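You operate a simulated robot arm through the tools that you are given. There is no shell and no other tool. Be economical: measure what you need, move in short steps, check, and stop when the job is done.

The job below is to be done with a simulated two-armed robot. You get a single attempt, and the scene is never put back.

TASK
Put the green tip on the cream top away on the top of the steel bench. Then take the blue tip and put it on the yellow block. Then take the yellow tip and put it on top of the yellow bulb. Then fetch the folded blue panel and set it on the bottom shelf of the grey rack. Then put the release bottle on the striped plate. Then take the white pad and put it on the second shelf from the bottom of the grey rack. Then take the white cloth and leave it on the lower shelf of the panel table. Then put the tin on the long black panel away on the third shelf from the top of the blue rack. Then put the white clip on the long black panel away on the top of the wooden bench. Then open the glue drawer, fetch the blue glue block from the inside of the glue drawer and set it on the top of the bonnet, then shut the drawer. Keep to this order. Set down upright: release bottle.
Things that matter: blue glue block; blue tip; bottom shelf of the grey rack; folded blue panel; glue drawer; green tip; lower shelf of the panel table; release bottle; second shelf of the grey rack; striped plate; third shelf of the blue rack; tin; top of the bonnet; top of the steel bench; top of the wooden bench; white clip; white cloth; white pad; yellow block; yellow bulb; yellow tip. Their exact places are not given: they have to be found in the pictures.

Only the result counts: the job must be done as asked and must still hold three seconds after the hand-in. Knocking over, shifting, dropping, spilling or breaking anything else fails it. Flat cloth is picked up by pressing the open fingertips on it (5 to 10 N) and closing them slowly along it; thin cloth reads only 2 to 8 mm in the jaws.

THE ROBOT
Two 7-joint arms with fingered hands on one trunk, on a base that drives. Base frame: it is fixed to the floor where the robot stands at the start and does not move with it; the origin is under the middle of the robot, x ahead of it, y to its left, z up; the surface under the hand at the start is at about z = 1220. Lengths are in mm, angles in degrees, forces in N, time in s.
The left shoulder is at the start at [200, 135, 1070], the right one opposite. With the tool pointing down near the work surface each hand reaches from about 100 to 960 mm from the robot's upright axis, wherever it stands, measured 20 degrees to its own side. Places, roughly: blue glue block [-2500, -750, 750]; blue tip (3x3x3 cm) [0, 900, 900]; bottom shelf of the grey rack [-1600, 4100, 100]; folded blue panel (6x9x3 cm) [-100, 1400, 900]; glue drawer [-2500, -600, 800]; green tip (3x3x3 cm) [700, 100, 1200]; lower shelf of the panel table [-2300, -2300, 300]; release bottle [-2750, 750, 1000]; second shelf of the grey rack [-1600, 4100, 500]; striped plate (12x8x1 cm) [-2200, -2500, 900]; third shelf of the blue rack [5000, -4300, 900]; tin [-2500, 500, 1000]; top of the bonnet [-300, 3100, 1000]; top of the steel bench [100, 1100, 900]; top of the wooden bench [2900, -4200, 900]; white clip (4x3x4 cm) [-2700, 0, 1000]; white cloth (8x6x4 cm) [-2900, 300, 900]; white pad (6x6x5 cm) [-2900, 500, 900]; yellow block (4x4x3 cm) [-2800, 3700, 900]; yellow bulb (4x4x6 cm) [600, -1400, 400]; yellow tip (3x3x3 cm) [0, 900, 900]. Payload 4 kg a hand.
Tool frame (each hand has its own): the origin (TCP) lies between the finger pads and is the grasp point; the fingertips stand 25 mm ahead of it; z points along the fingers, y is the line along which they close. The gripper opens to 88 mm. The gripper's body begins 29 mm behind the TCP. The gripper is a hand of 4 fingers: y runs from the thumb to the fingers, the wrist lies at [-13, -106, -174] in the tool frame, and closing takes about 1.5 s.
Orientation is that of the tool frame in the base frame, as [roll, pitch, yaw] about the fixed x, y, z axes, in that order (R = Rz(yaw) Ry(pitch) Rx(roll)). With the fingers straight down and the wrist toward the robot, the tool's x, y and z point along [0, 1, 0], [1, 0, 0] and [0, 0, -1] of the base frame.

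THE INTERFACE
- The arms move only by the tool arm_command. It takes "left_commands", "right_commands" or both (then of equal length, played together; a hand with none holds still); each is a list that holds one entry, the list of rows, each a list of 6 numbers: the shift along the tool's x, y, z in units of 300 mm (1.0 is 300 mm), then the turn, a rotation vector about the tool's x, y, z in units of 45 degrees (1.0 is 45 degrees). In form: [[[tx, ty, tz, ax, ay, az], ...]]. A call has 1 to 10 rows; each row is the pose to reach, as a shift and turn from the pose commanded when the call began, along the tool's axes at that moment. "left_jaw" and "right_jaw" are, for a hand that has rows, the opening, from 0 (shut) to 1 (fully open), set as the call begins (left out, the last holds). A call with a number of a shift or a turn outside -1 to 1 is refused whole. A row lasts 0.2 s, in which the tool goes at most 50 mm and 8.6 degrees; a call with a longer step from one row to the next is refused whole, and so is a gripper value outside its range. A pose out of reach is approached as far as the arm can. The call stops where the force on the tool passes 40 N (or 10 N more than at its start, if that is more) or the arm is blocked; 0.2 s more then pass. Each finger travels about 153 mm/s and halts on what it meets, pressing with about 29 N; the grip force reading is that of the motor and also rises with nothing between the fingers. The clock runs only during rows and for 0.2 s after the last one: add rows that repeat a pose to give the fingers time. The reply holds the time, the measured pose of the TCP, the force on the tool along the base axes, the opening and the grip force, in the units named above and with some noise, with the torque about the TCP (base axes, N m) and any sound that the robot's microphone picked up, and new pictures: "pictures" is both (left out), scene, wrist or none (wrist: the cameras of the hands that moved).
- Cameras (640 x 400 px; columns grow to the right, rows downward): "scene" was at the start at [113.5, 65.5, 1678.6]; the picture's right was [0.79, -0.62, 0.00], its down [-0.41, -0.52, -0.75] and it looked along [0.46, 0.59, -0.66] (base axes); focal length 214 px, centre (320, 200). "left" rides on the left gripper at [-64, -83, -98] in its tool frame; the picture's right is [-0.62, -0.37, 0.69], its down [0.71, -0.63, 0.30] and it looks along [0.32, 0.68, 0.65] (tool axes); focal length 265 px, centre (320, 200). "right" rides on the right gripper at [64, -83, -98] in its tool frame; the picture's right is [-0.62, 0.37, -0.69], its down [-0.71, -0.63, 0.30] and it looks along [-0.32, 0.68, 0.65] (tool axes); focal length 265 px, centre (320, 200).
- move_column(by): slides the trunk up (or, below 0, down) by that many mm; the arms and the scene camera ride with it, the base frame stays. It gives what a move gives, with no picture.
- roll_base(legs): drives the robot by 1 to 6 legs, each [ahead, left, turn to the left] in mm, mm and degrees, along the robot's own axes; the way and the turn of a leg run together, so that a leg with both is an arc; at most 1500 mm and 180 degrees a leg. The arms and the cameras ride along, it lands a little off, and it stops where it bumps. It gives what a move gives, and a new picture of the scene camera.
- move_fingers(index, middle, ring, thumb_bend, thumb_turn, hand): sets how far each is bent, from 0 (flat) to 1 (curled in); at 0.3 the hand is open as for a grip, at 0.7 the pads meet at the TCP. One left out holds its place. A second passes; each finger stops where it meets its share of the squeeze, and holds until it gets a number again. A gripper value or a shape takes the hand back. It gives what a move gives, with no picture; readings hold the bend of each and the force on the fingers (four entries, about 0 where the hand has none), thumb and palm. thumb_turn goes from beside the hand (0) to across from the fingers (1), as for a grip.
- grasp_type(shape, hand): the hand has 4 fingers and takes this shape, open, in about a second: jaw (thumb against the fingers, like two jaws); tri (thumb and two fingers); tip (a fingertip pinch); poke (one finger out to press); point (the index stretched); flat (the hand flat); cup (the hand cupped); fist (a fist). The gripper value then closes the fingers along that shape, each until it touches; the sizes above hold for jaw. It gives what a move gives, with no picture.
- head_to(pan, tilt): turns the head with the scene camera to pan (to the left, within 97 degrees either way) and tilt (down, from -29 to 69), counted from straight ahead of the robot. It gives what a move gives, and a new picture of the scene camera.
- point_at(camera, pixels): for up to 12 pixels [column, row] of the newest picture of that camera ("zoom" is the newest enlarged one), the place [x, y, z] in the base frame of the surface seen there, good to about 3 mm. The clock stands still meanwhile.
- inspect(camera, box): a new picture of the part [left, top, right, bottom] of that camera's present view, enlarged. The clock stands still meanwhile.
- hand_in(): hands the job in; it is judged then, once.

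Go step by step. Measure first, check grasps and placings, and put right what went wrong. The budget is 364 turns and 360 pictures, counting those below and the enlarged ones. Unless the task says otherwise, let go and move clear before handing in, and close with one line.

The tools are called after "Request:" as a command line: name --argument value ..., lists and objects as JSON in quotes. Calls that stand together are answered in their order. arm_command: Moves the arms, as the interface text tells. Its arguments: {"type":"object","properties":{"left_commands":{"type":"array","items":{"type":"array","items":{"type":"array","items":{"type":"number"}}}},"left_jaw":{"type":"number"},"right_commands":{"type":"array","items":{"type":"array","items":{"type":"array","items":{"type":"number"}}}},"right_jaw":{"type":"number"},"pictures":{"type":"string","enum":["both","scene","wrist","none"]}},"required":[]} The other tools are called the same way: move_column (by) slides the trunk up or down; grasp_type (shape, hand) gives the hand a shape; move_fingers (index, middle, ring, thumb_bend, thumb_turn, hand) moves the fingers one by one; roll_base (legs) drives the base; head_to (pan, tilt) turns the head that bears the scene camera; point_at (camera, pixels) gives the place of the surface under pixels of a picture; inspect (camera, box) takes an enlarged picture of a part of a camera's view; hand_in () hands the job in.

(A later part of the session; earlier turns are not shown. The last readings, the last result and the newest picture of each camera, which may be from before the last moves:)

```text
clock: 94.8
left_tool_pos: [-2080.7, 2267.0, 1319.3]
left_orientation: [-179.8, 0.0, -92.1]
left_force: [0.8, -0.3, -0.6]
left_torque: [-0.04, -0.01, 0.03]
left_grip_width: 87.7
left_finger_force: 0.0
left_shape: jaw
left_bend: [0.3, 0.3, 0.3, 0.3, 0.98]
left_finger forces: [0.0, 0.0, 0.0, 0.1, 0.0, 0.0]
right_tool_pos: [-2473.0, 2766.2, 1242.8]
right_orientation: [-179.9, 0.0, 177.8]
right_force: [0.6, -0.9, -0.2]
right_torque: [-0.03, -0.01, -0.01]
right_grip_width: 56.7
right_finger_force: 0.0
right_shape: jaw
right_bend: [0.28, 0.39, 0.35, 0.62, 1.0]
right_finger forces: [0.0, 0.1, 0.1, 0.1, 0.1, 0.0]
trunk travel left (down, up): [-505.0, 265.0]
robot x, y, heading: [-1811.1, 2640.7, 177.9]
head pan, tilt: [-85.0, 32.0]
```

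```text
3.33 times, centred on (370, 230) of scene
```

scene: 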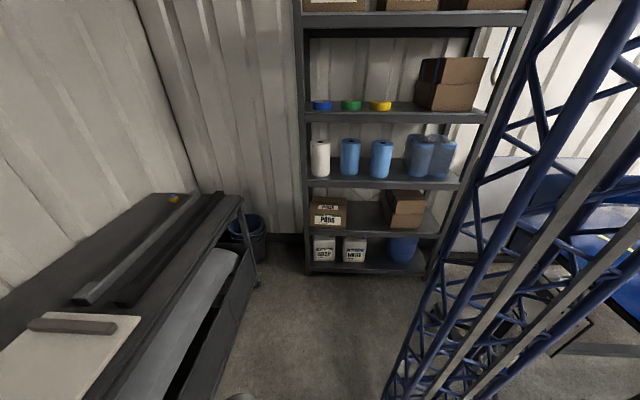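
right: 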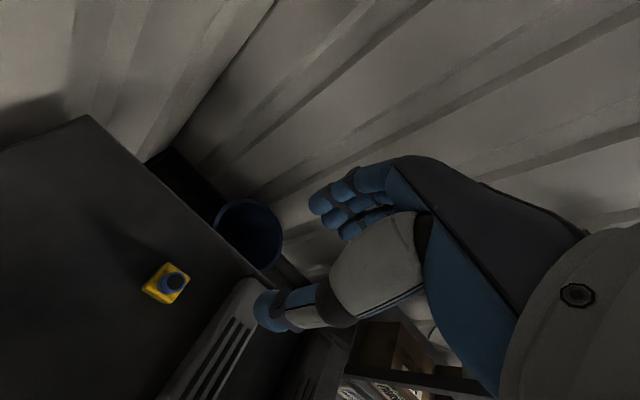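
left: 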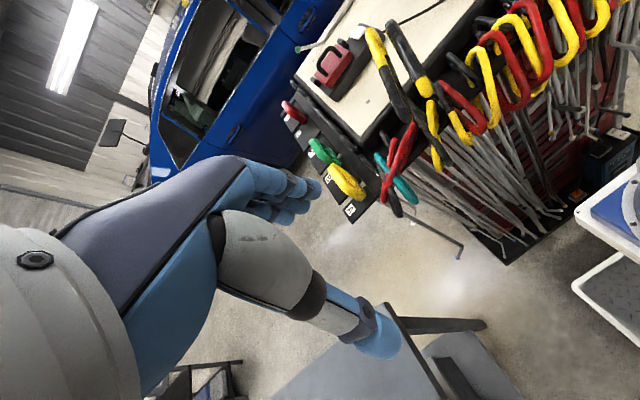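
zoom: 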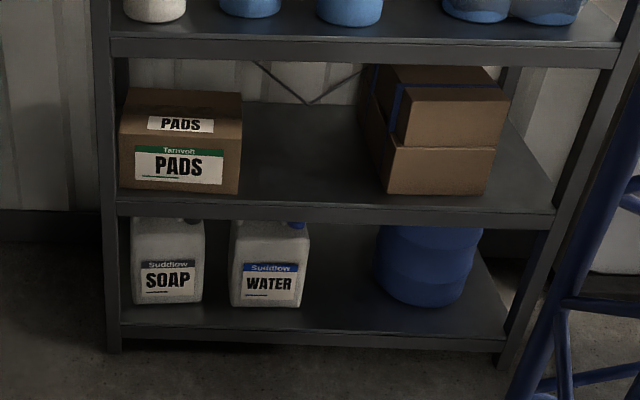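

Bottom shelf z≈120, front edge y≈3935, free gap around x≈−1455; second shelf z≈520, free around x≈−1600. Now drive back to the steel bench.

Request:
roll_base --legs '[[0, 0, 2], [0, 1400, 0], [0, 1220, 0], [0, 0, -90], [0, -1400, 0]]'

Request:
head_to --pan -20 --tilt 45

```text
clock: 118.2
left_tool_pos: [-907.1, 216.5, 1318.8]
left_orientation: [-179.9, 0.0, 177.7]
left_force: [0.0, 0.4, -0.6]
left_torque: [-0.04, -0.01, 0.01]
left_grip_width: 87.8
left_finger_force: 0.0
left_shape: jaw
left_bend: [0.3, 0.3, 0.3, 0.3, 0.98]
left_finger forces: [0.0, 0.0, 0.1, 0.0, 0.0, 0.0]
right_tool_pos: [-407.0, 610.1, 1244.0]
right_orientation: [-180.0, 0.0, 87.7]
right_force: [0.0, 0.0, 0.3]
right_torque: [0.0, 0.0, -0.04]
right_grip_width: 56.8
right_finger_force: 0.1
right_shape: jaw
right_bend: [0.28, 0.39, 0.35, 0.62, 1.0]
right_finger forces: [0.0, 0.0, 0.0, 0.1, 0.0, 0.0]
trunk travel left (down, up): [-505.0, 265.0]
robot x, y, heading: [-532.8, -52.4, 87.6]
head pan, tilt: [-85.0, 32.0]
```

scene: 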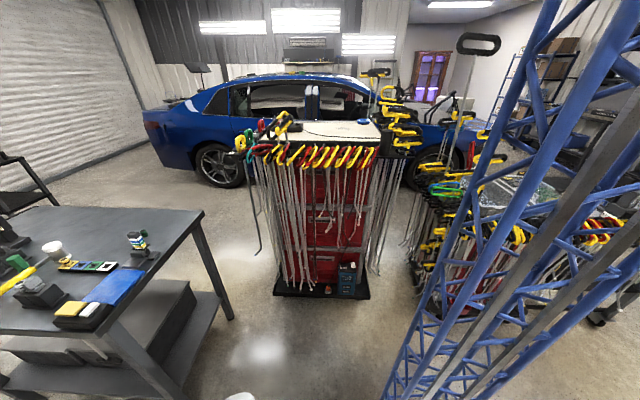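

```text
clock: 119.6
left_tool_pos: [-906.8, 218.1, 1319.0]
left_orientation: [-179.8, 0.1, 177.7]
left_force: [-0.8, 0.6, -0.8]
left_torque: [0.02, 0.02, -0.04]
left_grip_width: 87.6
left_finger_force: 0.1
left_shape: jaw
left_bend: [0.3, 0.3, 0.3, 0.3, 0.98]
left_finger forces: [0.0, 0.1, 0.0, 0.0, 0.0, 0.1]
right_tool_pos: [-405.2, 609.7, 1245.3]
right_orientation: [-180.0, 0.0, 87.7]
right_force: [-0.6, 0.4, 0.4]
right_torque: [0.0, 0.01, -0.01]
right_grip_width: 56.8
right_finger_force: 0.0
right_shape: jaw
right_bend: [0.28, 0.39, 0.35, 0.62, 1.0]
right_finger forces: [0.0, 0.0, 0.0, 0.1, 0.0, 0.0]
trunk travel left (down, up): [-505.0, 265.0]
robot x, y, heading: [-534.1, -52.1, 87.9]
head pan, tilt: [-20.0, 45.0]
```

scene: 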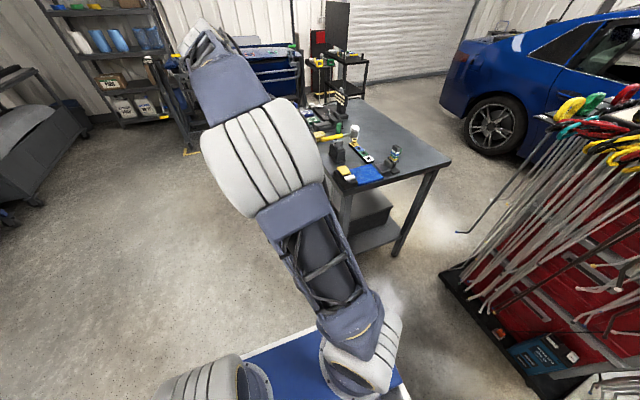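

All fine. I turn +2°, shift right 480 and go ahead 320.

Request:
roll_base --legs '[[0, 0, 2.2], [0, -480, 0], [310, 0, 0]]'

Request:
move_column --by -150

```text
clock: 124.5
left_tool_pos: [-447.3, 515.9, 1319.3]
left_orientation: [-179.9, 0.0, -179.6]
left_force: [0.9, 1.3, -0.4]
left_torque: [0.03, -0.02, 0.01]
left_grip_width: 87.4
left_finger_force: 0.0
left_shape: jaw
left_bend: [0.3, 0.3, 0.3, 0.3, 0.98]
left_finger forces: [0.0, 0.0, 0.1, 0.0, 0.0, 0.0]
right_tool_pos: [34.2, 931.9, 1244.5]
right_orientation: [-180.0, 0.0, 90.5]
right_force: [-0.1, -0.4, 0.1]
right_torque: [-0.02, -0.02, -0.01]
right_grip_width: 56.8
right_finger_force: 0.0
right_shape: jaw
right_bend: [0.28, 0.39, 0.35, 0.62, 1.0]
right_finger forces: [0.0, 0.0, 0.0, 0.0, 0.0, 0.1]
trunk travel left (down, up): [-505.0, 265.0]
robot x, y, heading: [-58.5, 265.5, 90.7]
head pan, tilt: [-20.0, 45.0]
```

scene: 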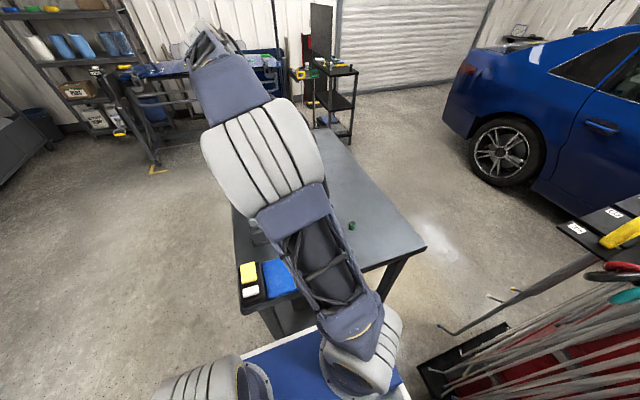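

```text
clock: 126.2
left_tool_pos: [-445.5, 515.5, 1168.4]
left_orientation: [-180.0, 0.1, -179.6]
left_force: [-0.5, 0.6, -0.1]
left_torque: [0.0, 0.0, -0.03]
left_grip_width: 87.5
left_finger_force: 0.1
left_shape: jaw
left_bend: [0.3, 0.3, 0.3, 0.3, 0.98]
left_finger forces: [0.1, 0.0, 0.1, 0.0, 0.0, 0.0]
right_tool_pos: [35.6, 931.6, 1094.0]
right_orientation: [179.9, 0.0, 90.4]
right_force: [-0.3, 0.0, 0.5]
right_torque: [0.0, -0.01, 0.0]
right_grip_width: 56.8
right_finger_force: 0.1
right_shape: jaw
right_bend: [0.28, 0.39, 0.35, 0.62, 1.0]
right_finger forces: [0.0, 0.0, 0.1, 0.0, 0.0, 0.0]
trunk travel left (down, up): [-355.0, 415.0]
robot x, y, heading: [-57.3, 264.3, 90.7]
head pan, tilt: [-20.0, 45.0]
```

I position over the yellow tip and look.

Request:
arm_command --right_commands '[[[0.035, 0.035, 0.1, 0, 0, 0], [0.035, 0.035, 0.17, 0, 0, 0], [0.035, 0.035, 0.17, 0, 0, 0]]]' --right_jaw 0.7 --pictures "wrist"

```text
clock: 127.0
left_tool_pos: [-446.3, 516.3, 1168.8]
left_orientation: [-179.9, 0.0, -179.6]
left_force: [0.8, -0.5, -0.1]
left_torque: [0.02, 0.03, 0.01]
left_grip_width: 87.5
left_finger_force: 0.1
left_shape: jaw
left_bend: [0.3, 0.3, 0.3, 0.3, 0.98]
left_finger forces: [0.0, 0.0, 0.0, 0.0, 0.0, 0.1]
right_tool_pos: [44.8, 940.4, 1041.8]
right_orientation: [180.0, 0.0, 90.4]
right_force: [0.0, -0.4, -0.3]
right_torque: [-0.03, 0.01, 0.05]
right_grip_width: 61.5
right_finger_force: 0.0
right_shape: jaw
right_bend: [0.28, 0.37, 0.34, 0.58, 0.99]
right_finger forces: [0.0, 0.0, 0.1, 0.0, 0.0, 0.0]
trunk travel left (down, up): [-355.0, 415.0]
robot x, y, heading: [-62.5, 266.6, 90.3]
head pan, tilt: [-20.0, 45.0]
```

right: 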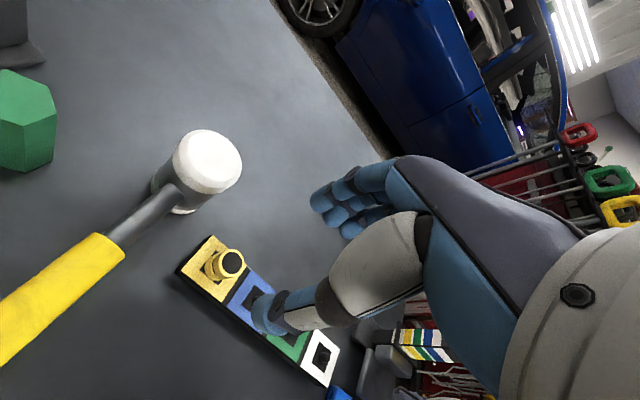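

Request:
inspect --camera "right" --box '[140, 200, 300, 300]'

Request:
point_at --camera "zoom" --pixels '[[355, 250], [370, 205], [325, 265], [395, 270], [310, 310]]'

Request:
point_at --camera "right" --pixels '[[208, 155], [215, 182], [150, 215], [100, 250], [60, 290], [185, 205]]'

```text
4.00 times, centred on (220, 250) of right
```

zoom: 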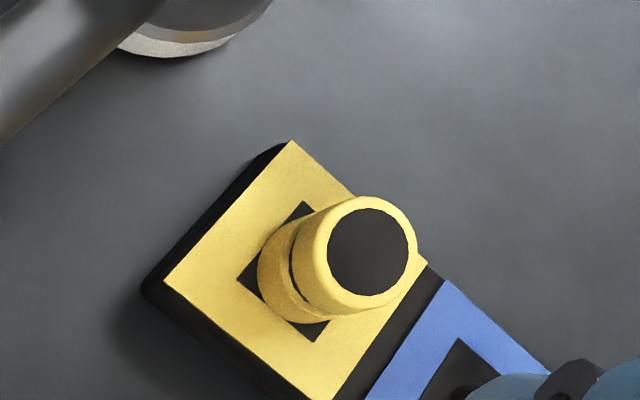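

```text
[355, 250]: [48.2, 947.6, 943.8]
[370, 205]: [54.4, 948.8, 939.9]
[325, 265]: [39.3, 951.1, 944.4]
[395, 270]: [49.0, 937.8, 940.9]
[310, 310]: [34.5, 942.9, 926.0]
```

```text
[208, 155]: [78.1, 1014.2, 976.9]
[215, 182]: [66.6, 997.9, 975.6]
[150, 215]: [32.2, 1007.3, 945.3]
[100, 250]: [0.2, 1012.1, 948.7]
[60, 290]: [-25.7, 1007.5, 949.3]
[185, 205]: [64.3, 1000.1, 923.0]
```

Yellow tip center ≈(47,944.5), mallet stays ≥30 mm away. Descend and close.

Request:
arm_command --right_commands '[[[0.014, 0.005, 0.08, 0, 0, 0], [0.014, 0.005, 0.18, 0, 0, 0], [0.014, 0.005, 0.27, 0, 0, 0], [0.014, 0.005, 0.322, 0, 0, 0], [0.014, 0.005, 0.322, 0, 0, 0]]]' --pictures "none"

Request:
arm_command --right_commands '[[[0, 0, 0, 0, 0, 0], [0, 0, 0, 0, 0, 0], [0, 0, 0, 0, 0, 0], [0, 0, 0, 0, 0, 0], [0, 0, 0, 0, 0, 0], [0, 0, 0, 0, 0, 0]]]' --right_jaw 0 --pictures "wrist"

```text
clock: 128.2
left_tool_pos: [-447.2, 515.4, 1168.9]
left_orientation: [-180.0, 0.0, -179.6]
left_force: [0.7, 0.1, -0.1]
left_torque: [0.0, 0.0, -0.03]
left_grip_width: 88.0
left_finger_force: 0.1
left_shape: jaw
left_bend: [0.3, 0.3, 0.3, 0.3, 0.98]
left_finger forces: [0.0, 0.0, 0.2, 0.0, 0.0, 0.0]
right_tool_pos: [47.4, 945.2, 947.0]
right_orientation: [180.0, 0.0, 90.4]
right_force: [1.0, 0.4, 0.2]
right_torque: [-0.04, -0.01, 0.01]
right_grip_width: 61.2
right_finger_force: 0.0
right_shape: jaw
right_bend: [0.28, 0.37, 0.34, 0.58, 0.99]
right_finger forces: [0.1, 0.0, 0.1, 0.0, 0.0, 0.0]
trunk travel left (down, up): [-355.0, 415.0]
robot x, y, heading: [-62.9, 266.1, 90.5]
head pan, tilt: [-20.0, 45.0]
```

```text
clock: 129.6
left_tool_pos: [-446.7, 514.9, 1168.9]
left_orientation: [-179.9, 0.0, -179.5]
left_force: [-0.6, -0.2, 0.7]
left_torque: [-0.01, -0.01, 0.02]
left_grip_width: 87.8
left_finger_force: 0.1
left_shape: jaw
left_bend: [0.3, 0.3, 0.3, 0.3, 0.98]
left_finger forces: [0.1, 0.0, 0.0, 0.1, 0.0, 0.0]
right_tool_pos: [46.7, 944.5, 948.1]
right_orientation: [-180.0, -0.1, 90.4]
right_force: [-1.7, 0.3, 3.2]
right_torque: [0.01, 0.07, -0.03]
right_grip_width: 16.8
right_finger_force: 29.5
right_shape: jaw
right_bend: [0.73, 0.59, 0.66, 0.76, 1.0]
right_finger forces: [15.9, 8.8, 0.0, 0.1, 26.3, 0.0]
trunk travel left (down, up): [-355.0, 415.0]
robot x, y, heading: [-63.3, 267.2, 90.7]
head pan, tilt: [-20.0, 45.0]
```

right: 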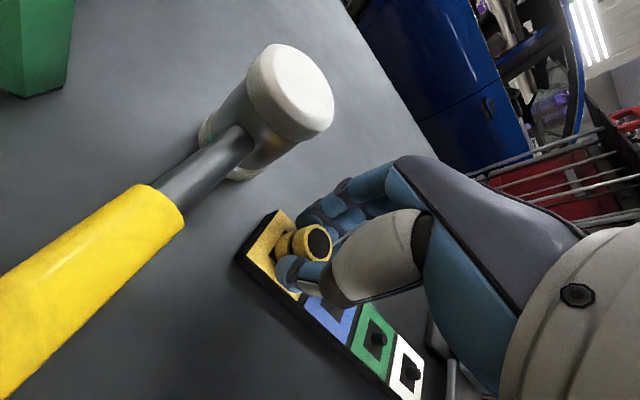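

Yellow tip gripped. Lift, raise the trunk, back away, and look toward the second cart.

Request:
arm_command --right_commands '[[[0, 0, -0.04, 0, 0, 0], [0, 0, -0.1, 0, 0, 0], [0, 0, -0.2, 0, 0, 0], [0, 0, -0.35, 0, 0, 0], [0, 0, -0.5, 0, 0, 0], [0, 0, -0.5, 0, 0, 0]]]' --pictures "wrist"

Request:
move_column --by 150

Request:
roll_base --legs '[[-310, 0, 0], [0, 450, 0], [0, 0, -90]]'

Request:
head_to --pan -60 --tilt 32

```text
clock: 131.0
left_tool_pos: [-447.6, 516.8, 1168.4]
left_orientation: [-179.9, -0.1, -179.6]
left_force: [-0.3, -0.1, -1.2]
left_torque: [0.02, -0.01, -0.02]
left_grip_width: 87.8
left_finger_force: 0.0
left_shape: jaw
left_bend: [0.3, 0.3, 0.3, 0.3, 0.98]
left_finger forces: [0.1, 0.1, 0.0, 0.1, 0.0, 0.0]
right_tool_pos: [44.5, 945.6, 1093.6]
right_orientation: [180.0, 0.0, 90.3]
right_force: [-0.4, 0.9, 0.3]
right_torque: [0.02, -0.03, -0.01]
right_grip_width: 16.6
right_finger_force: 29.1
right_shape: jaw
right_bend: [0.73, 0.59, 0.66, 0.76, 1.0]
right_finger forces: [16.2, 8.4, 0.0, 0.0, 28.3, 0.0]
trunk travel left (down, up): [-355.0, 415.0]
robot x, y, heading: [-60.7, 265.0, 90.5]
head pan, tilt: [-20.0, 45.0]
```

right: 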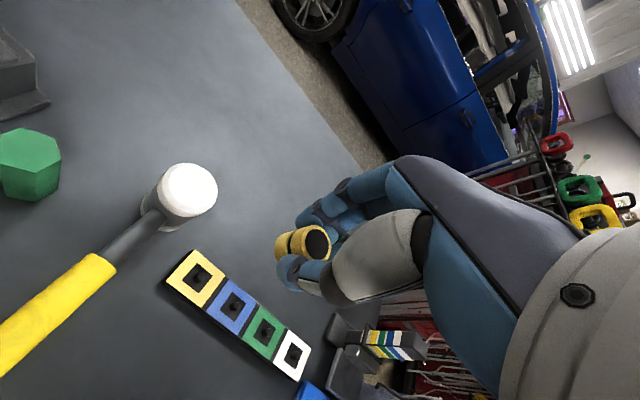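

```text
clock: 132.8
left_tool_pos: [-448.6, 516.1, 1319.0]
left_orientation: [-179.9, 0.0, -179.6]
left_force: [0.6, 0.4, 0.3]
left_torque: [0.0, 0.0, -0.01]
left_grip_width: 87.6
left_finger_force: 0.0
left_shape: jaw
left_bend: [0.3, 0.3, 0.3, 0.3, 0.98]
left_finger forces: [0.0, 0.1, 0.0, 0.1, 0.0, 0.0]
right_tool_pos: [44.2, 946.0, 1243.3]
right_orientation: [179.9, 0.0, 90.4]
right_force: [-0.4, 0.3, -0.3]
right_torque: [0.01, -0.03, 0.0]
right_grip_width: 16.5
right_finger_force: 28.8
right_shape: jaw
right_bend: [0.73, 0.59, 0.66, 0.76, 1.0]
right_finger forces: [16.2, 8.5, 0.1, 0.0, 28.2, 0.0]
trunk travel left (down, up): [-505.0, 265.0]
robot x, y, heading: [-55.8, 266.0, 90.3]
head pan, tilt: [-20.0, 45.0]
```

```text
clock: 141.0
left_tool_pos: [-265.1, 338.3, 1318.0]
left_orientation: [-179.9, 0.1, 91.2]
left_force: [0.1, -0.4, -0.3]
left_torque: [0.03, 0.01, 0.01]
left_grip_width: 87.9
left_finger_force: 0.0
left_shape: jaw
left_bend: [0.3, 0.3, 0.3, 0.3, 0.98]
left_finger forces: [0.1, 0.0, 0.1, 0.0, 0.0, 0.0]
right_tool_pos: [170.0, -148.2, 1243.6]
right_orientation: [180.0, -0.1, 0.9]
right_force: [0.1, 0.3, 0.4]
right_torque: [0.02, 0.01, 0.02]
right_grip_width: 16.6
right_finger_force: 29.3
right_shape: jaw
right_bend: [0.73, 0.59, 0.66, 0.76, 1.0]
right_finger forces: [16.3, 8.3, 0.1, 0.0, 28.7, 0.0]
trunk travel left (down, up): [-505.0, 265.0]
robot x, y, heading: [-512.1, -54.7, 1.3]
head pan, tilt: [-20.0, 45.0]
```

scene: 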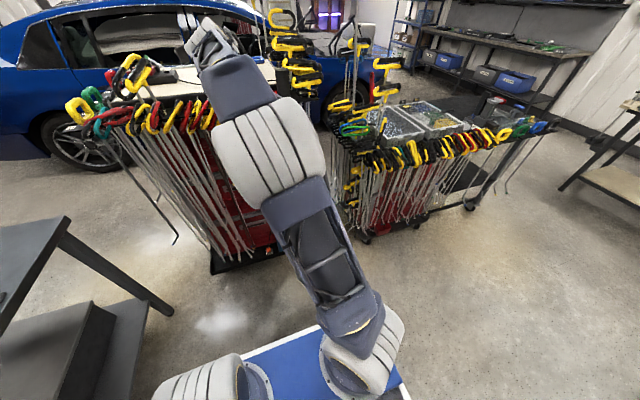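

```text
clock: 142.1
left_tool_pos: [-264.3, 337.5, 1318.5]
left_orientation: [-179.9, -0.1, 91.1]
left_force: [0.5, -0.5, 0.4]
left_torque: [-0.01, 0.0, -0.01]
left_grip_width: 87.6
left_finger_force: 0.0
left_shape: jaw
left_bend: [0.3, 0.3, 0.3, 0.3, 0.98]
left_finger forces: [0.0, 0.0, 0.0, 0.1, 0.0, 0.0]
right_tool_pos: [170.1, -147.7, 1243.2]
right_orientation: [180.0, 0.1, 1.0]
right_force: [-0.3, 0.2, 0.4]
right_torque: [0.01, 0.01, 0.01]
right_grip_width: 16.3
right_finger_force: 28.7
right_shape: jaw
right_bend: [0.73, 0.59, 0.66, 0.76, 1.0]
right_finger forces: [16.2, 8.3, 0.0, 0.1, 28.5, 0.1]
trunk travel left (down, up): [-505.0, 265.0]
robot x, y, heading: [-511.4, -52.5, 1.3]
head pan, tilt: [-60.0, 32.0]
```

scene: 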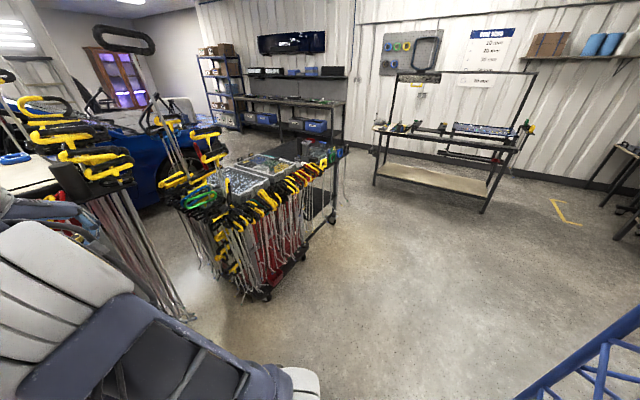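

The second cart's far end (325,190) has a low shelf; zoom to look for the yellow bulb.

Request:
inspect --camera "scene" --box '[240, 130, 400, 230]'

Request:
point_at --camera "scene" --pixels '[[330, 218], [268, 295], [325, 190], [320, 205], [345, 155], [300, 250], [375, 182], [485, 210]]'

```text
4.00 times, centred on (320, 180) of scene
```

zoom: 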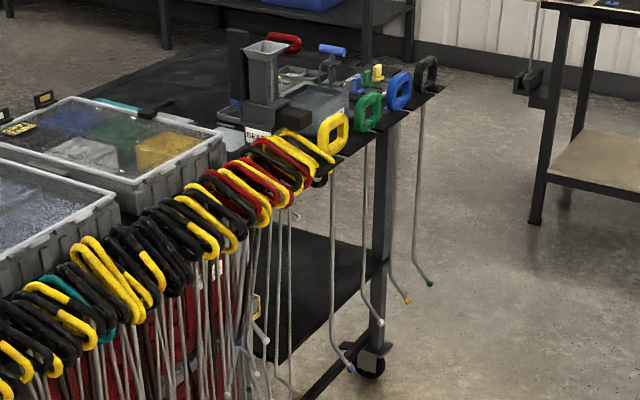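

```text
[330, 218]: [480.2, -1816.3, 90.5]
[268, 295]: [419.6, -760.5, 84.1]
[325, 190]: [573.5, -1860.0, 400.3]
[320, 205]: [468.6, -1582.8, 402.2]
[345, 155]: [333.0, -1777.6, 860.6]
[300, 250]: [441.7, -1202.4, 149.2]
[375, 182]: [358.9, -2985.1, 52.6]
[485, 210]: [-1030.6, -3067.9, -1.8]
```

Low shelf at z≈400 spans y −1250..−1830, behind hanging rods. I drive over to face it from the front and look closer.

Request:
roll_base --legs '[[0, 0, -1], [0, -1500, 0]]'

Request:
head_to --pan 0 --tilt 40

```text
clock: 149.9
left_tool_pos: [-251.1, -1170.5, 1319.5]
left_orientation: [-179.9, 0.0, 90.7]
left_force: [0.1, 0.1, 0.3]
left_torque: [-0.01, -0.05, 0.0]
left_grip_width: 87.5
left_finger_force: 0.2
left_shape: jaw
left_bend: [0.3, 0.3, 0.3, 0.3, 0.98]
left_finger forces: [0.0, 0.1, 0.0, 0.0, 0.1, 0.1]
right_tool_pos: [181.8, -1658.9, 1242.7]
right_orientation: [180.0, 0.0, 0.6]
right_force: [-0.1, 0.2, 0.4]
right_torque: [-0.01, 0.01, -0.01]
right_grip_width: 16.4
right_finger_force: 29.0
right_shape: jaw
right_bend: [0.73, 0.59, 0.66, 0.76, 1.0]
right_finger forces: [16.2, 8.2, 0.0, 0.0, 28.6, 0.1]
trunk travel left (down, up): [-505.0, 265.0]
robot x, y, heading: [-497.7, -1558.0, 1.0]
head pan, tilt: [-60.0, 32.0]
```

scene: 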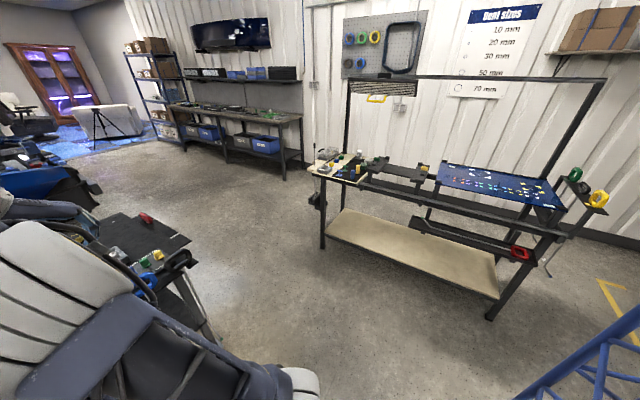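

```text
clock: 151.2
left_tool_pos: [-251.5, -1171.8, 1319.3]
left_orientation: [-179.9, 0.0, 90.9]
left_force: [0.7, -0.1, 0.0]
left_torque: [-0.01, 0.0, 0.01]
left_grip_width: 87.7
left_finger_force: 0.1
left_shape: jaw
left_bend: [0.3, 0.3, 0.3, 0.3, 0.98]
left_finger forces: [0.0, 0.0, 0.0, 0.0, 0.1, 0.0]
right_tool_pos: [181.2, -1659.0, 1243.2]
right_orientation: [179.9, -0.1, 0.7]
right_force: [-0.3, 0.1, -0.2]
right_torque: [-0.02, 0.0, -0.02]
right_grip_width: 16.6
right_finger_force: 29.3
right_shape: jaw
right_bend: [0.73, 0.59, 0.66, 0.76, 1.0]
right_finger forces: [16.2, 8.3, 0.1, 0.0, 28.7, 0.0]
trunk travel left (down, up): [-505.0, 265.0]
robot x, y, heading: [-499.6, -1557.3, 0.7]
head pan, tilt: [0.0, 40.0]
```

scene: 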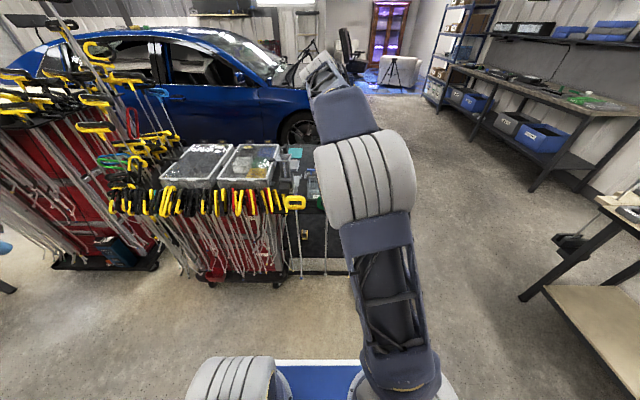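

Something small and yellow at (305,235). Zoom and measure.

Request:
inspect --camera "scene" --box '[264, 180, 360, 290]'

Request:
point_at --camera "scene" --pixels '[[305, 235], [305, 238], [315, 255], [335, 250], [301, 262], [326, 200], [290, 205], [287, 240]]'

```text
3.64 times, centred on (312, 235) of scene
```

zoom: 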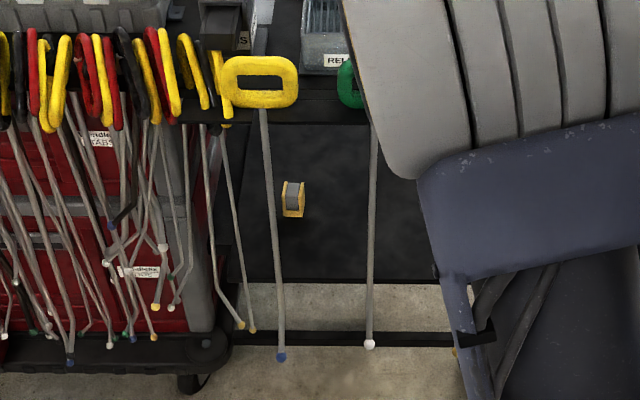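

```text
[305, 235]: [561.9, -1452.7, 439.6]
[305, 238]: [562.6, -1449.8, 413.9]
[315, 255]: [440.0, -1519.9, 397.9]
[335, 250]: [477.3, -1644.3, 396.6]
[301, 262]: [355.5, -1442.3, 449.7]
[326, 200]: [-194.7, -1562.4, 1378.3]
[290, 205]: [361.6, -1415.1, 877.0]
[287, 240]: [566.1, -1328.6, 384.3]
```

The bulb sits at ≈(575,−1453) on the low shelf, behind rods at x≈355; the open side is the cart's end (y=−1830). I raise the trunk and drive round to face that end.

Request:
move_column --by 150

Request:
roll_base --legs '[[0, -780, 0], [0, 0, 89.5], [0, -800, 0]]'

Request:
head_to --pan -15 --tilt 45

```text
clock: 152.9
left_tool_pos: [-252.9, -1170.5, 1469.4]
left_orientation: [-179.9, 0.0, 90.7]
left_force: [-0.1, 0.6, -0.3]
left_torque: [0.0, 0.01, -0.02]
left_grip_width: 87.8
left_finger_force: 0.1
left_shape: jaw
left_bend: [0.3, 0.3, 0.3, 0.3, 0.98]
left_finger forces: [0.1, 0.0, 0.1, 0.0, 0.1, 0.1]
right_tool_pos: [180.7, -1658.2, 1392.9]
right_orientation: [179.9, 0.0, 0.6]
right_force: [0.1, -0.3, -0.9]
right_torque: [-0.03, 0.02, 0.0]
right_grip_width: 16.5
right_finger_force: 29.0
right_shape: jaw
right_bend: [0.73, 0.59, 0.66, 0.76, 1.0]
right_finger forces: [16.2, 8.3, 0.1, 0.0, 28.6, 0.0]
trunk travel left (down, up): [-655.0, 115.0]
robot x, y, heading: [-498.6, -1559.4, 1.1]
head pan, tilt: [0.0, 40.0]
```

```text
clock: 164.7
left_tool_pos: [-107.5, -2078.8, 1467.8]
left_orientation: [-179.9, 0.0, -179.3]
left_force: [0.6, 0.5, 0.0]
left_torque: [0.01, 0.0, -0.01]
left_grip_width: 87.9
left_finger_force: 0.1
left_shape: jaw
left_bend: [0.3, 0.3, 0.3, 0.3, 0.98]
left_finger forces: [0.0, 0.0, 0.0, 0.0, 0.0, 0.0]
right_tool_pos: [381.3, -1648.8, 1393.4]
right_orientation: [180.0, 0.0, 90.5]
right_force: [-0.4, 0.0, -0.2]
right_torque: [0.01, 0.0, -0.01]
right_grip_width: 15.8
right_finger_force: 28.8
right_shape: jaw
right_bend: [0.73, 0.59, 0.66, 0.77, 1.0]
right_finger forces: [24.2, 9.6, 0.0, 0.1, 29.4, 0.0]
trunk travel left (down, up): [-655.0, 115.0]
robot x, y, heading: [285.2, -2327.4, 90.7]
head pan, tilt: [0.0, 40.0]
```

scene: 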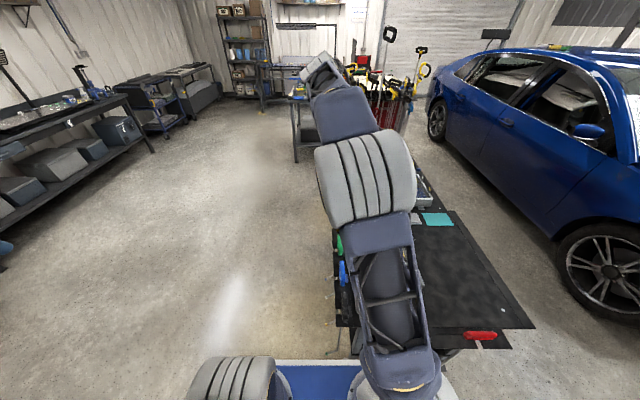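

```text
clock: 165.5
left_tool_pos: [-108.1, -2078.9, 1469.6]
left_orientation: [-179.9, 0.0, -179.2]
left_force: [0.0, 0.2, -0.5]
left_torque: [-0.02, -0.01, 0.03]
left_grip_width: 87.9
left_finger_force: 0.1
left_shape: jaw
left_bend: [0.3, 0.3, 0.3, 0.3, 0.98]
left_finger forces: [0.0, 0.1, 0.0, 0.0, 0.0, 0.0]
right_tool_pos: [381.3, -1646.8, 1393.5]
right_orientation: [180.0, -0.1, 90.6]
right_force: [-0.3, -0.3, 0.4]
right_torque: [0.02, 0.01, -0.01]
right_grip_width: 15.8
right_finger_force: 29.4
right_shape: jaw
right_bend: [0.73, 0.59, 0.66, 0.77, 1.0]
right_finger forces: [24.0, 9.6, 0.1, 0.1, 29.5, 0.0]
trunk travel left (down, up): [-655.0, 115.0]
robot x, y, heading: [281.4, -2328.0, 90.8]
head pan, tilt: [-15.0, 45.0]
```

scene: 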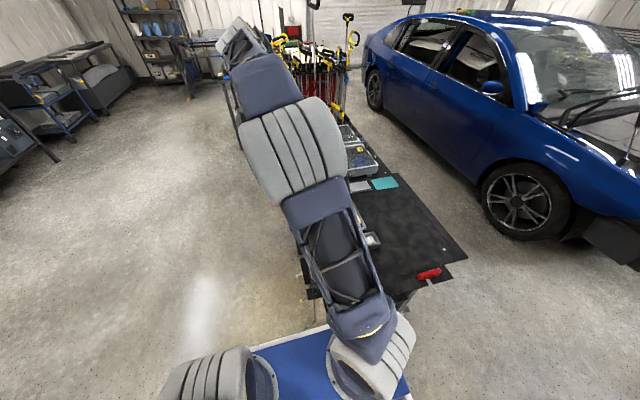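

The cart's black end top has free space (400,240). I measure its extents.

Request:
point_at --camera "scene" --pixels '[[400, 240], [445, 262], [460, 258], [428, 273], [400, 290], [380, 215], [430, 225], [405, 300], [470, 215], [385, 183]]'

Request:
inspect --camera "scene" --box '[290, 160, 480, 320]'

```text
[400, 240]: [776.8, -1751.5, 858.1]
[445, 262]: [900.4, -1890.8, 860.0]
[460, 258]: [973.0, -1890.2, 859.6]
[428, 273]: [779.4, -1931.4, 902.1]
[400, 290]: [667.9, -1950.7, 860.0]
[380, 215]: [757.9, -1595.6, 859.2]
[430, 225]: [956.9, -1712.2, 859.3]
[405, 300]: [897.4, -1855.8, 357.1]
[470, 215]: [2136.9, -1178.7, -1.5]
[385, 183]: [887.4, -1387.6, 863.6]
```

```text
2.50 times, centred on (385, 240) of scene
```

zoom: 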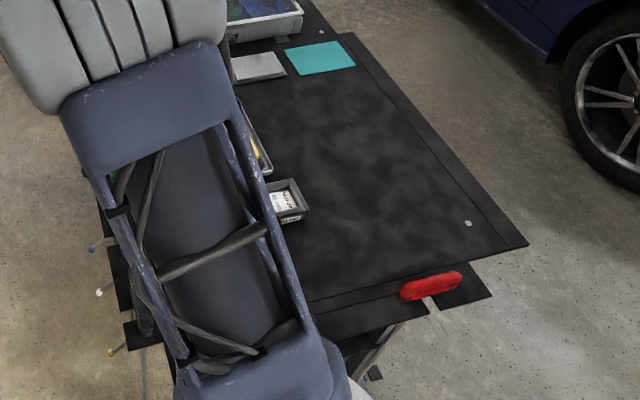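

I carry the tip over the near end of that top (580,−1845), turning the wrist toward the robot.

Request:
arm_command --right_commands '[[[-0.11, 0.11, 0, 0, 0, -0.17], [-0.22, 0.22, 0, 0, 0, -0.34], [-0.33, 0.33, 0, 0, 0, -0.5], [-0.44, 0.44, 0, 0, 0, -0.67], [-0.55, 0.55, 0, 0, 0, -0.84], [-0.66, 0.66, 0, 0, 0, -1]]]' --pictures "none"

Request:
arm_command --right_commands '[[[0, 0, 0.1, 0, 0, -0.17], [0, 0, 0.2, 0, 0, -0.34], [0, 0, 0.3, 0, 0, -0.5], [0, 0, 0.4, 0, 0, -0.67], [0, 0, 0.5, 0, 0, -0.84], [0, 0, 0.6, 0, 0, -1], [0, 0, 0.7, 0, 0, -1]]]' --pictures "both"

```text
clock: 166.9
left_tool_pos: [-108.6, -2079.1, 1468.6]
left_orientation: [-180.0, 0.0, -179.3]
left_force: [0.1, 0.0, 0.2]
left_torque: [-0.05, 0.0, -0.01]
left_grip_width: 87.8
left_finger_force: 0.0
left_shape: jaw
left_bend: [0.3, 0.3, 0.3, 0.3, 0.98]
left_finger forces: [0.0, 0.1, 0.0, 0.0, 0.0, 0.0]
right_tool_pos: [582.5, -1840.6, 1394.4]
right_orientation: [179.9, 0.0, 135.6]
right_force: [-0.2, -0.4, -0.6]
right_torque: [-0.01, -0.03, 0.01]
right_grip_width: 15.5
right_finger_force: 28.9
right_shape: jaw
right_bend: [0.73, 0.59, 0.66, 0.77, 1.0]
right_finger forces: [25.3, 8.4, 0.0, 0.1, 30.6, 0.0]
trunk travel left (down, up): [-655.0, 115.0]
robot x, y, heading: [286.5, -2329.1, 90.6]
head pan, tilt: [-15.0, 45.0]
```

```text
clock: 168.5
left_tool_pos: [-108.7, -2079.0, 1469.2]
left_orientation: [-179.9, 0.0, -179.4]
left_force: [0.6, 0.5, 0.9]
left_torque: [-0.01, 0.0, 0.0]
left_grip_width: 87.5
left_finger_force: 0.1
left_shape: jaw
left_bend: [0.3, 0.3, 0.3, 0.3, 0.98]
left_finger forces: [0.0, 0.0, 0.1, 0.0, 0.1, 0.1]
right_tool_pos: [581.6, -1843.0, 1183.2]
right_orientation: [-180.0, 0.1, -179.3]
right_force: [0.6, 0.0, -0.3]
right_torque: [0.01, -0.03, 0.03]
right_grip_width: 15.6
right_finger_force: 28.8
right_shape: jaw
right_bend: [0.73, 0.59, 0.66, 0.77, 1.0]
right_finger forces: [25.9, 7.7, 0.0, 0.0, 31.3, 0.1]
trunk travel left (down, up): [-655.0, 115.0]
robot x, y, heading: [281.5, -2326.4, 90.9]
head pan, tilt: [-15.0, 45.0]
```

scene: 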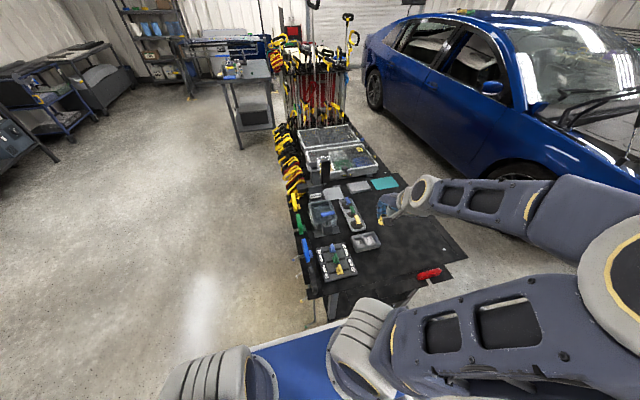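
right: 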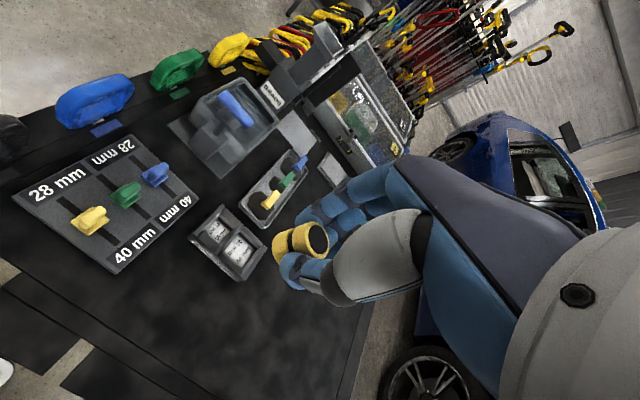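

Trays and a card lie near the spot. I measure the free area below.

Request:
point_at --camera "right" --pixels '[[243, 280], [110, 270], [180, 300], [220, 340], [150, 340], [262, 220], [60, 330], [300, 330], [120, 380], [190, 235]]'

```text
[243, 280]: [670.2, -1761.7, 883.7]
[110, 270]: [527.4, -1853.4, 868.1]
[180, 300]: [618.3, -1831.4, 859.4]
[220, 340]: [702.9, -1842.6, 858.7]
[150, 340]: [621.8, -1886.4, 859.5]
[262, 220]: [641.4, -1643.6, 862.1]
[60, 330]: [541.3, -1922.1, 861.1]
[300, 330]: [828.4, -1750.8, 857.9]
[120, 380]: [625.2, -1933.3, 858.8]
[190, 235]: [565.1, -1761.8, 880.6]
```

Free spot at (590,−1850). I lower the tip there to just above the surface.

Request:
arm_command --right_commands '[[[-0.028, -0.023, 0.15, 0, 0, 0], [-0.028, -0.023, 0.3, 0, 0, 0], [-0.028, -0.023, 0.45, 0, 0, 0], [-0.028, -0.023, 0.6, 0, 0, 0], [-0.028, -0.023, 0.75, 0, 0, 0], [-0.028, -0.023, 0.88, 0, 0, 0], [-0.028, -0.023, 0.94, 0, 0, 0], [-0.028, -0.023, 0.94, 0, 0, 0]]]' --pictures "wrist"

Request:
arm_command --right_commands '[[[0, 0, 0.01, 0, 0, 0], [0, 0, 0.017, 0, 0, 0], [0, 0, 0.023, 0, 0, 0]]]' --pictures "none"

```text
clock: 170.3
left_tool_pos: [-107.8, -2078.8, 1467.8]
left_orientation: [-180.0, 0.0, -179.4]
left_force: [-0.3, 1.3, -0.3]
left_torque: [-0.02, -0.01, 0.0]
left_grip_width: 87.6
left_finger_force: 0.0
left_shape: jaw
left_bend: [0.3, 0.3, 0.3, 0.3, 0.98]
left_finger forces: [0.0, 0.0, 0.0, 0.0, 0.1, 0.0]
right_tool_pos: [588.5, -1850.3, 901.4]
right_orientation: [-179.9, 0.1, -179.4]
right_force: [0.1, -0.2, 0.6]
right_torque: [0.0, 0.03, 0.01]
right_grip_width: 16.3
right_finger_force: 29.3
right_shape: jaw
right_bend: [0.73, 0.59, 0.66, 0.77, 1.0]
right_finger forces: [27.3, 7.4, 0.1, 0.0, 32.0, 0.0]
right hand out of reach, approached as far as the arm can: row 2, 3, 4, 5
trunk travel left (down, up): [-655.0, 115.0]
robot x, y, heading: [279.7, -2327.8, 90.5]
head pan, tilt: [-15.0, 45.0]
```

right: 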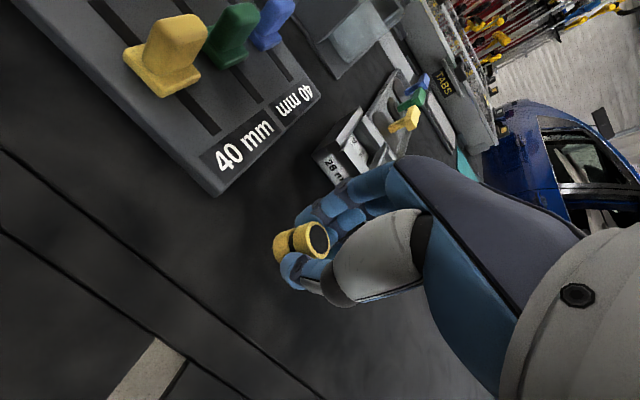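

```text
clock: 171.1
left_tool_pos: [-108.2, -2078.1, 1467.9]
left_orientation: [-179.9, 0.0, -179.3]
left_force: [0.5, 1.2, 0.6]
left_torque: [-0.01, -0.05, 0.0]
left_grip_width: 88.0
left_finger_force: 0.1
left_shape: jaw
left_bend: [0.3, 0.3, 0.3, 0.3, 0.98]
left_finger forces: [0.1, 0.0, 0.0, 0.0, 0.0, 0.0]
right_tool_pos: [590.8, -1849.8, 895.7]
right_orientation: [179.9, 0.0, -179.3]
right_force: [-1.1, -0.5, 4.4]
right_torque: [-0.02, -0.04, 0.02]
right_grip_width: 15.8
right_finger_force: 28.9
right_shape: jaw
right_bend: [0.73, 0.59, 0.66, 0.77, 1.0]
right_finger forces: [27.2, 8.1, 0.0, 0.0, 33.4, 0.0]
trunk travel left (down, up): [-655.0, 115.0]
robot x, y, heading: [280.1, -2324.8, 90.8]
head pan, tilt: [-15.0, 45.0]
```

Contact. Release and lift.

Request:
arm_command --right_commands '[[[0, 0, 0, 0, 0, 0], [0, 0, 0, 0, 0, 0], [0, 0, 0, 0, 0, 0], [0, 0, 0, 0, 0, 0]]]' --right_jaw 0.65 --pictures "none"

Request:
arm_command --right_commands '[[[0, 0, -0.08, 0, 0, 0], [0, 0, -0.2, 0, 0, 0], [0, 0, -0.35, 0, 0, 0], [0, 0, -0.5, 0, 0, 0], [0, 0, -0.65, 0, 0, 0], [0, 0, -0.65, 0, 0, 0]]]' --pictures "both"

```text
clock: 172.1
left_tool_pos: [-108.0, -2079.0, 1469.5]
left_orientation: [-179.9, 0.0, -179.4]
left_force: [0.2, 0.4, 0.2]
left_torque: [-0.04, 0.0, 0.01]
left_grip_width: 87.8
left_finger_force: 0.1
left_shape: jaw
left_bend: [0.3, 0.3, 0.3, 0.3, 0.98]
left_finger forces: [0.1, 0.1, 0.1, 0.1, 0.0, 0.1]
right_tool_pos: [589.7, -1849.7, 894.8]
right_orientation: [180.0, 0.0, -179.4]
right_force: [-0.2, -0.6, -0.1]
right_torque: [0.0, -0.02, 0.01]
right_grip_width: 56.8
right_finger_force: 0.0
right_shape: jaw
right_bend: [0.28, 0.39, 0.36, 0.62, 1.0]
right_finger forces: [0.0, 0.0, 0.0, 0.1, 0.0, 0.0]
trunk travel left (down, up): [-655.0, 115.0]
robot x, y, heading: [280.5, -2324.4, 90.4]
head pan, tilt: [-15.0, 45.0]
```

```text
clock: 173.5
left_tool_pos: [-107.5, -2079.4, 1468.4]
left_orientation: [-179.9, 0.0, -179.3]
left_force: [-0.4, -0.8, 0.6]
left_torque: [0.03, -0.02, 0.0]
left_grip_width: 88.0
left_finger_force: 0.1
left_shape: jaw
left_bend: [0.3, 0.3, 0.3, 0.3, 0.98]
left_finger forces: [0.0, 0.1, 0.0, 0.0, 0.0, 0.0]
right_tool_pos: [593.2, -1847.0, 1090.4]
right_orientation: [-179.8, -0.1, -179.2]
right_force: [-0.8, -0.2, 0.6]
right_torque: [0.0, -0.02, -0.05]
right_grip_width: 56.8
right_finger_force: 0.0
right_shape: jaw
right_bend: [0.28, 0.39, 0.36, 0.62, 1.0]
right_finger forces: [0.0, 0.1, 0.1, 0.0, 0.0, 0.0]
right hand out of reach, approached as far as the arm can: row 3, 4, 5, 6
trunk travel left (down, up): [-655.0, 115.0]
robot x, y, heading: [276.5, -2326.1, 90.6]
head pan, tilt: [-15.0, 45.0]
```

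scene: 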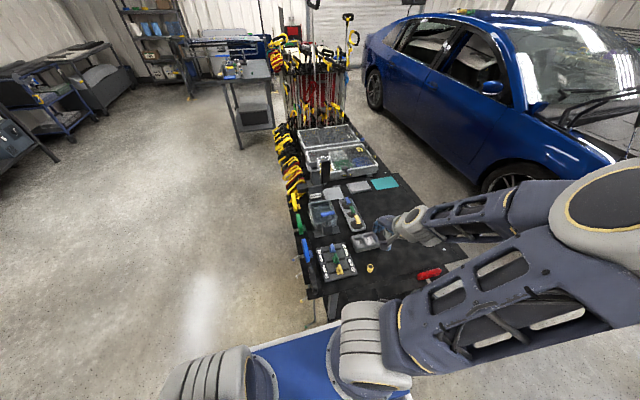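
right: 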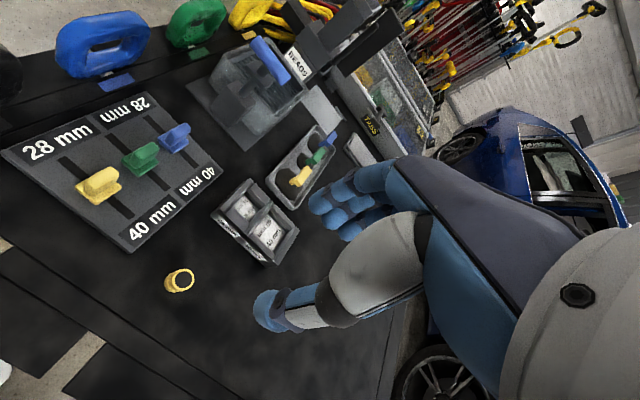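

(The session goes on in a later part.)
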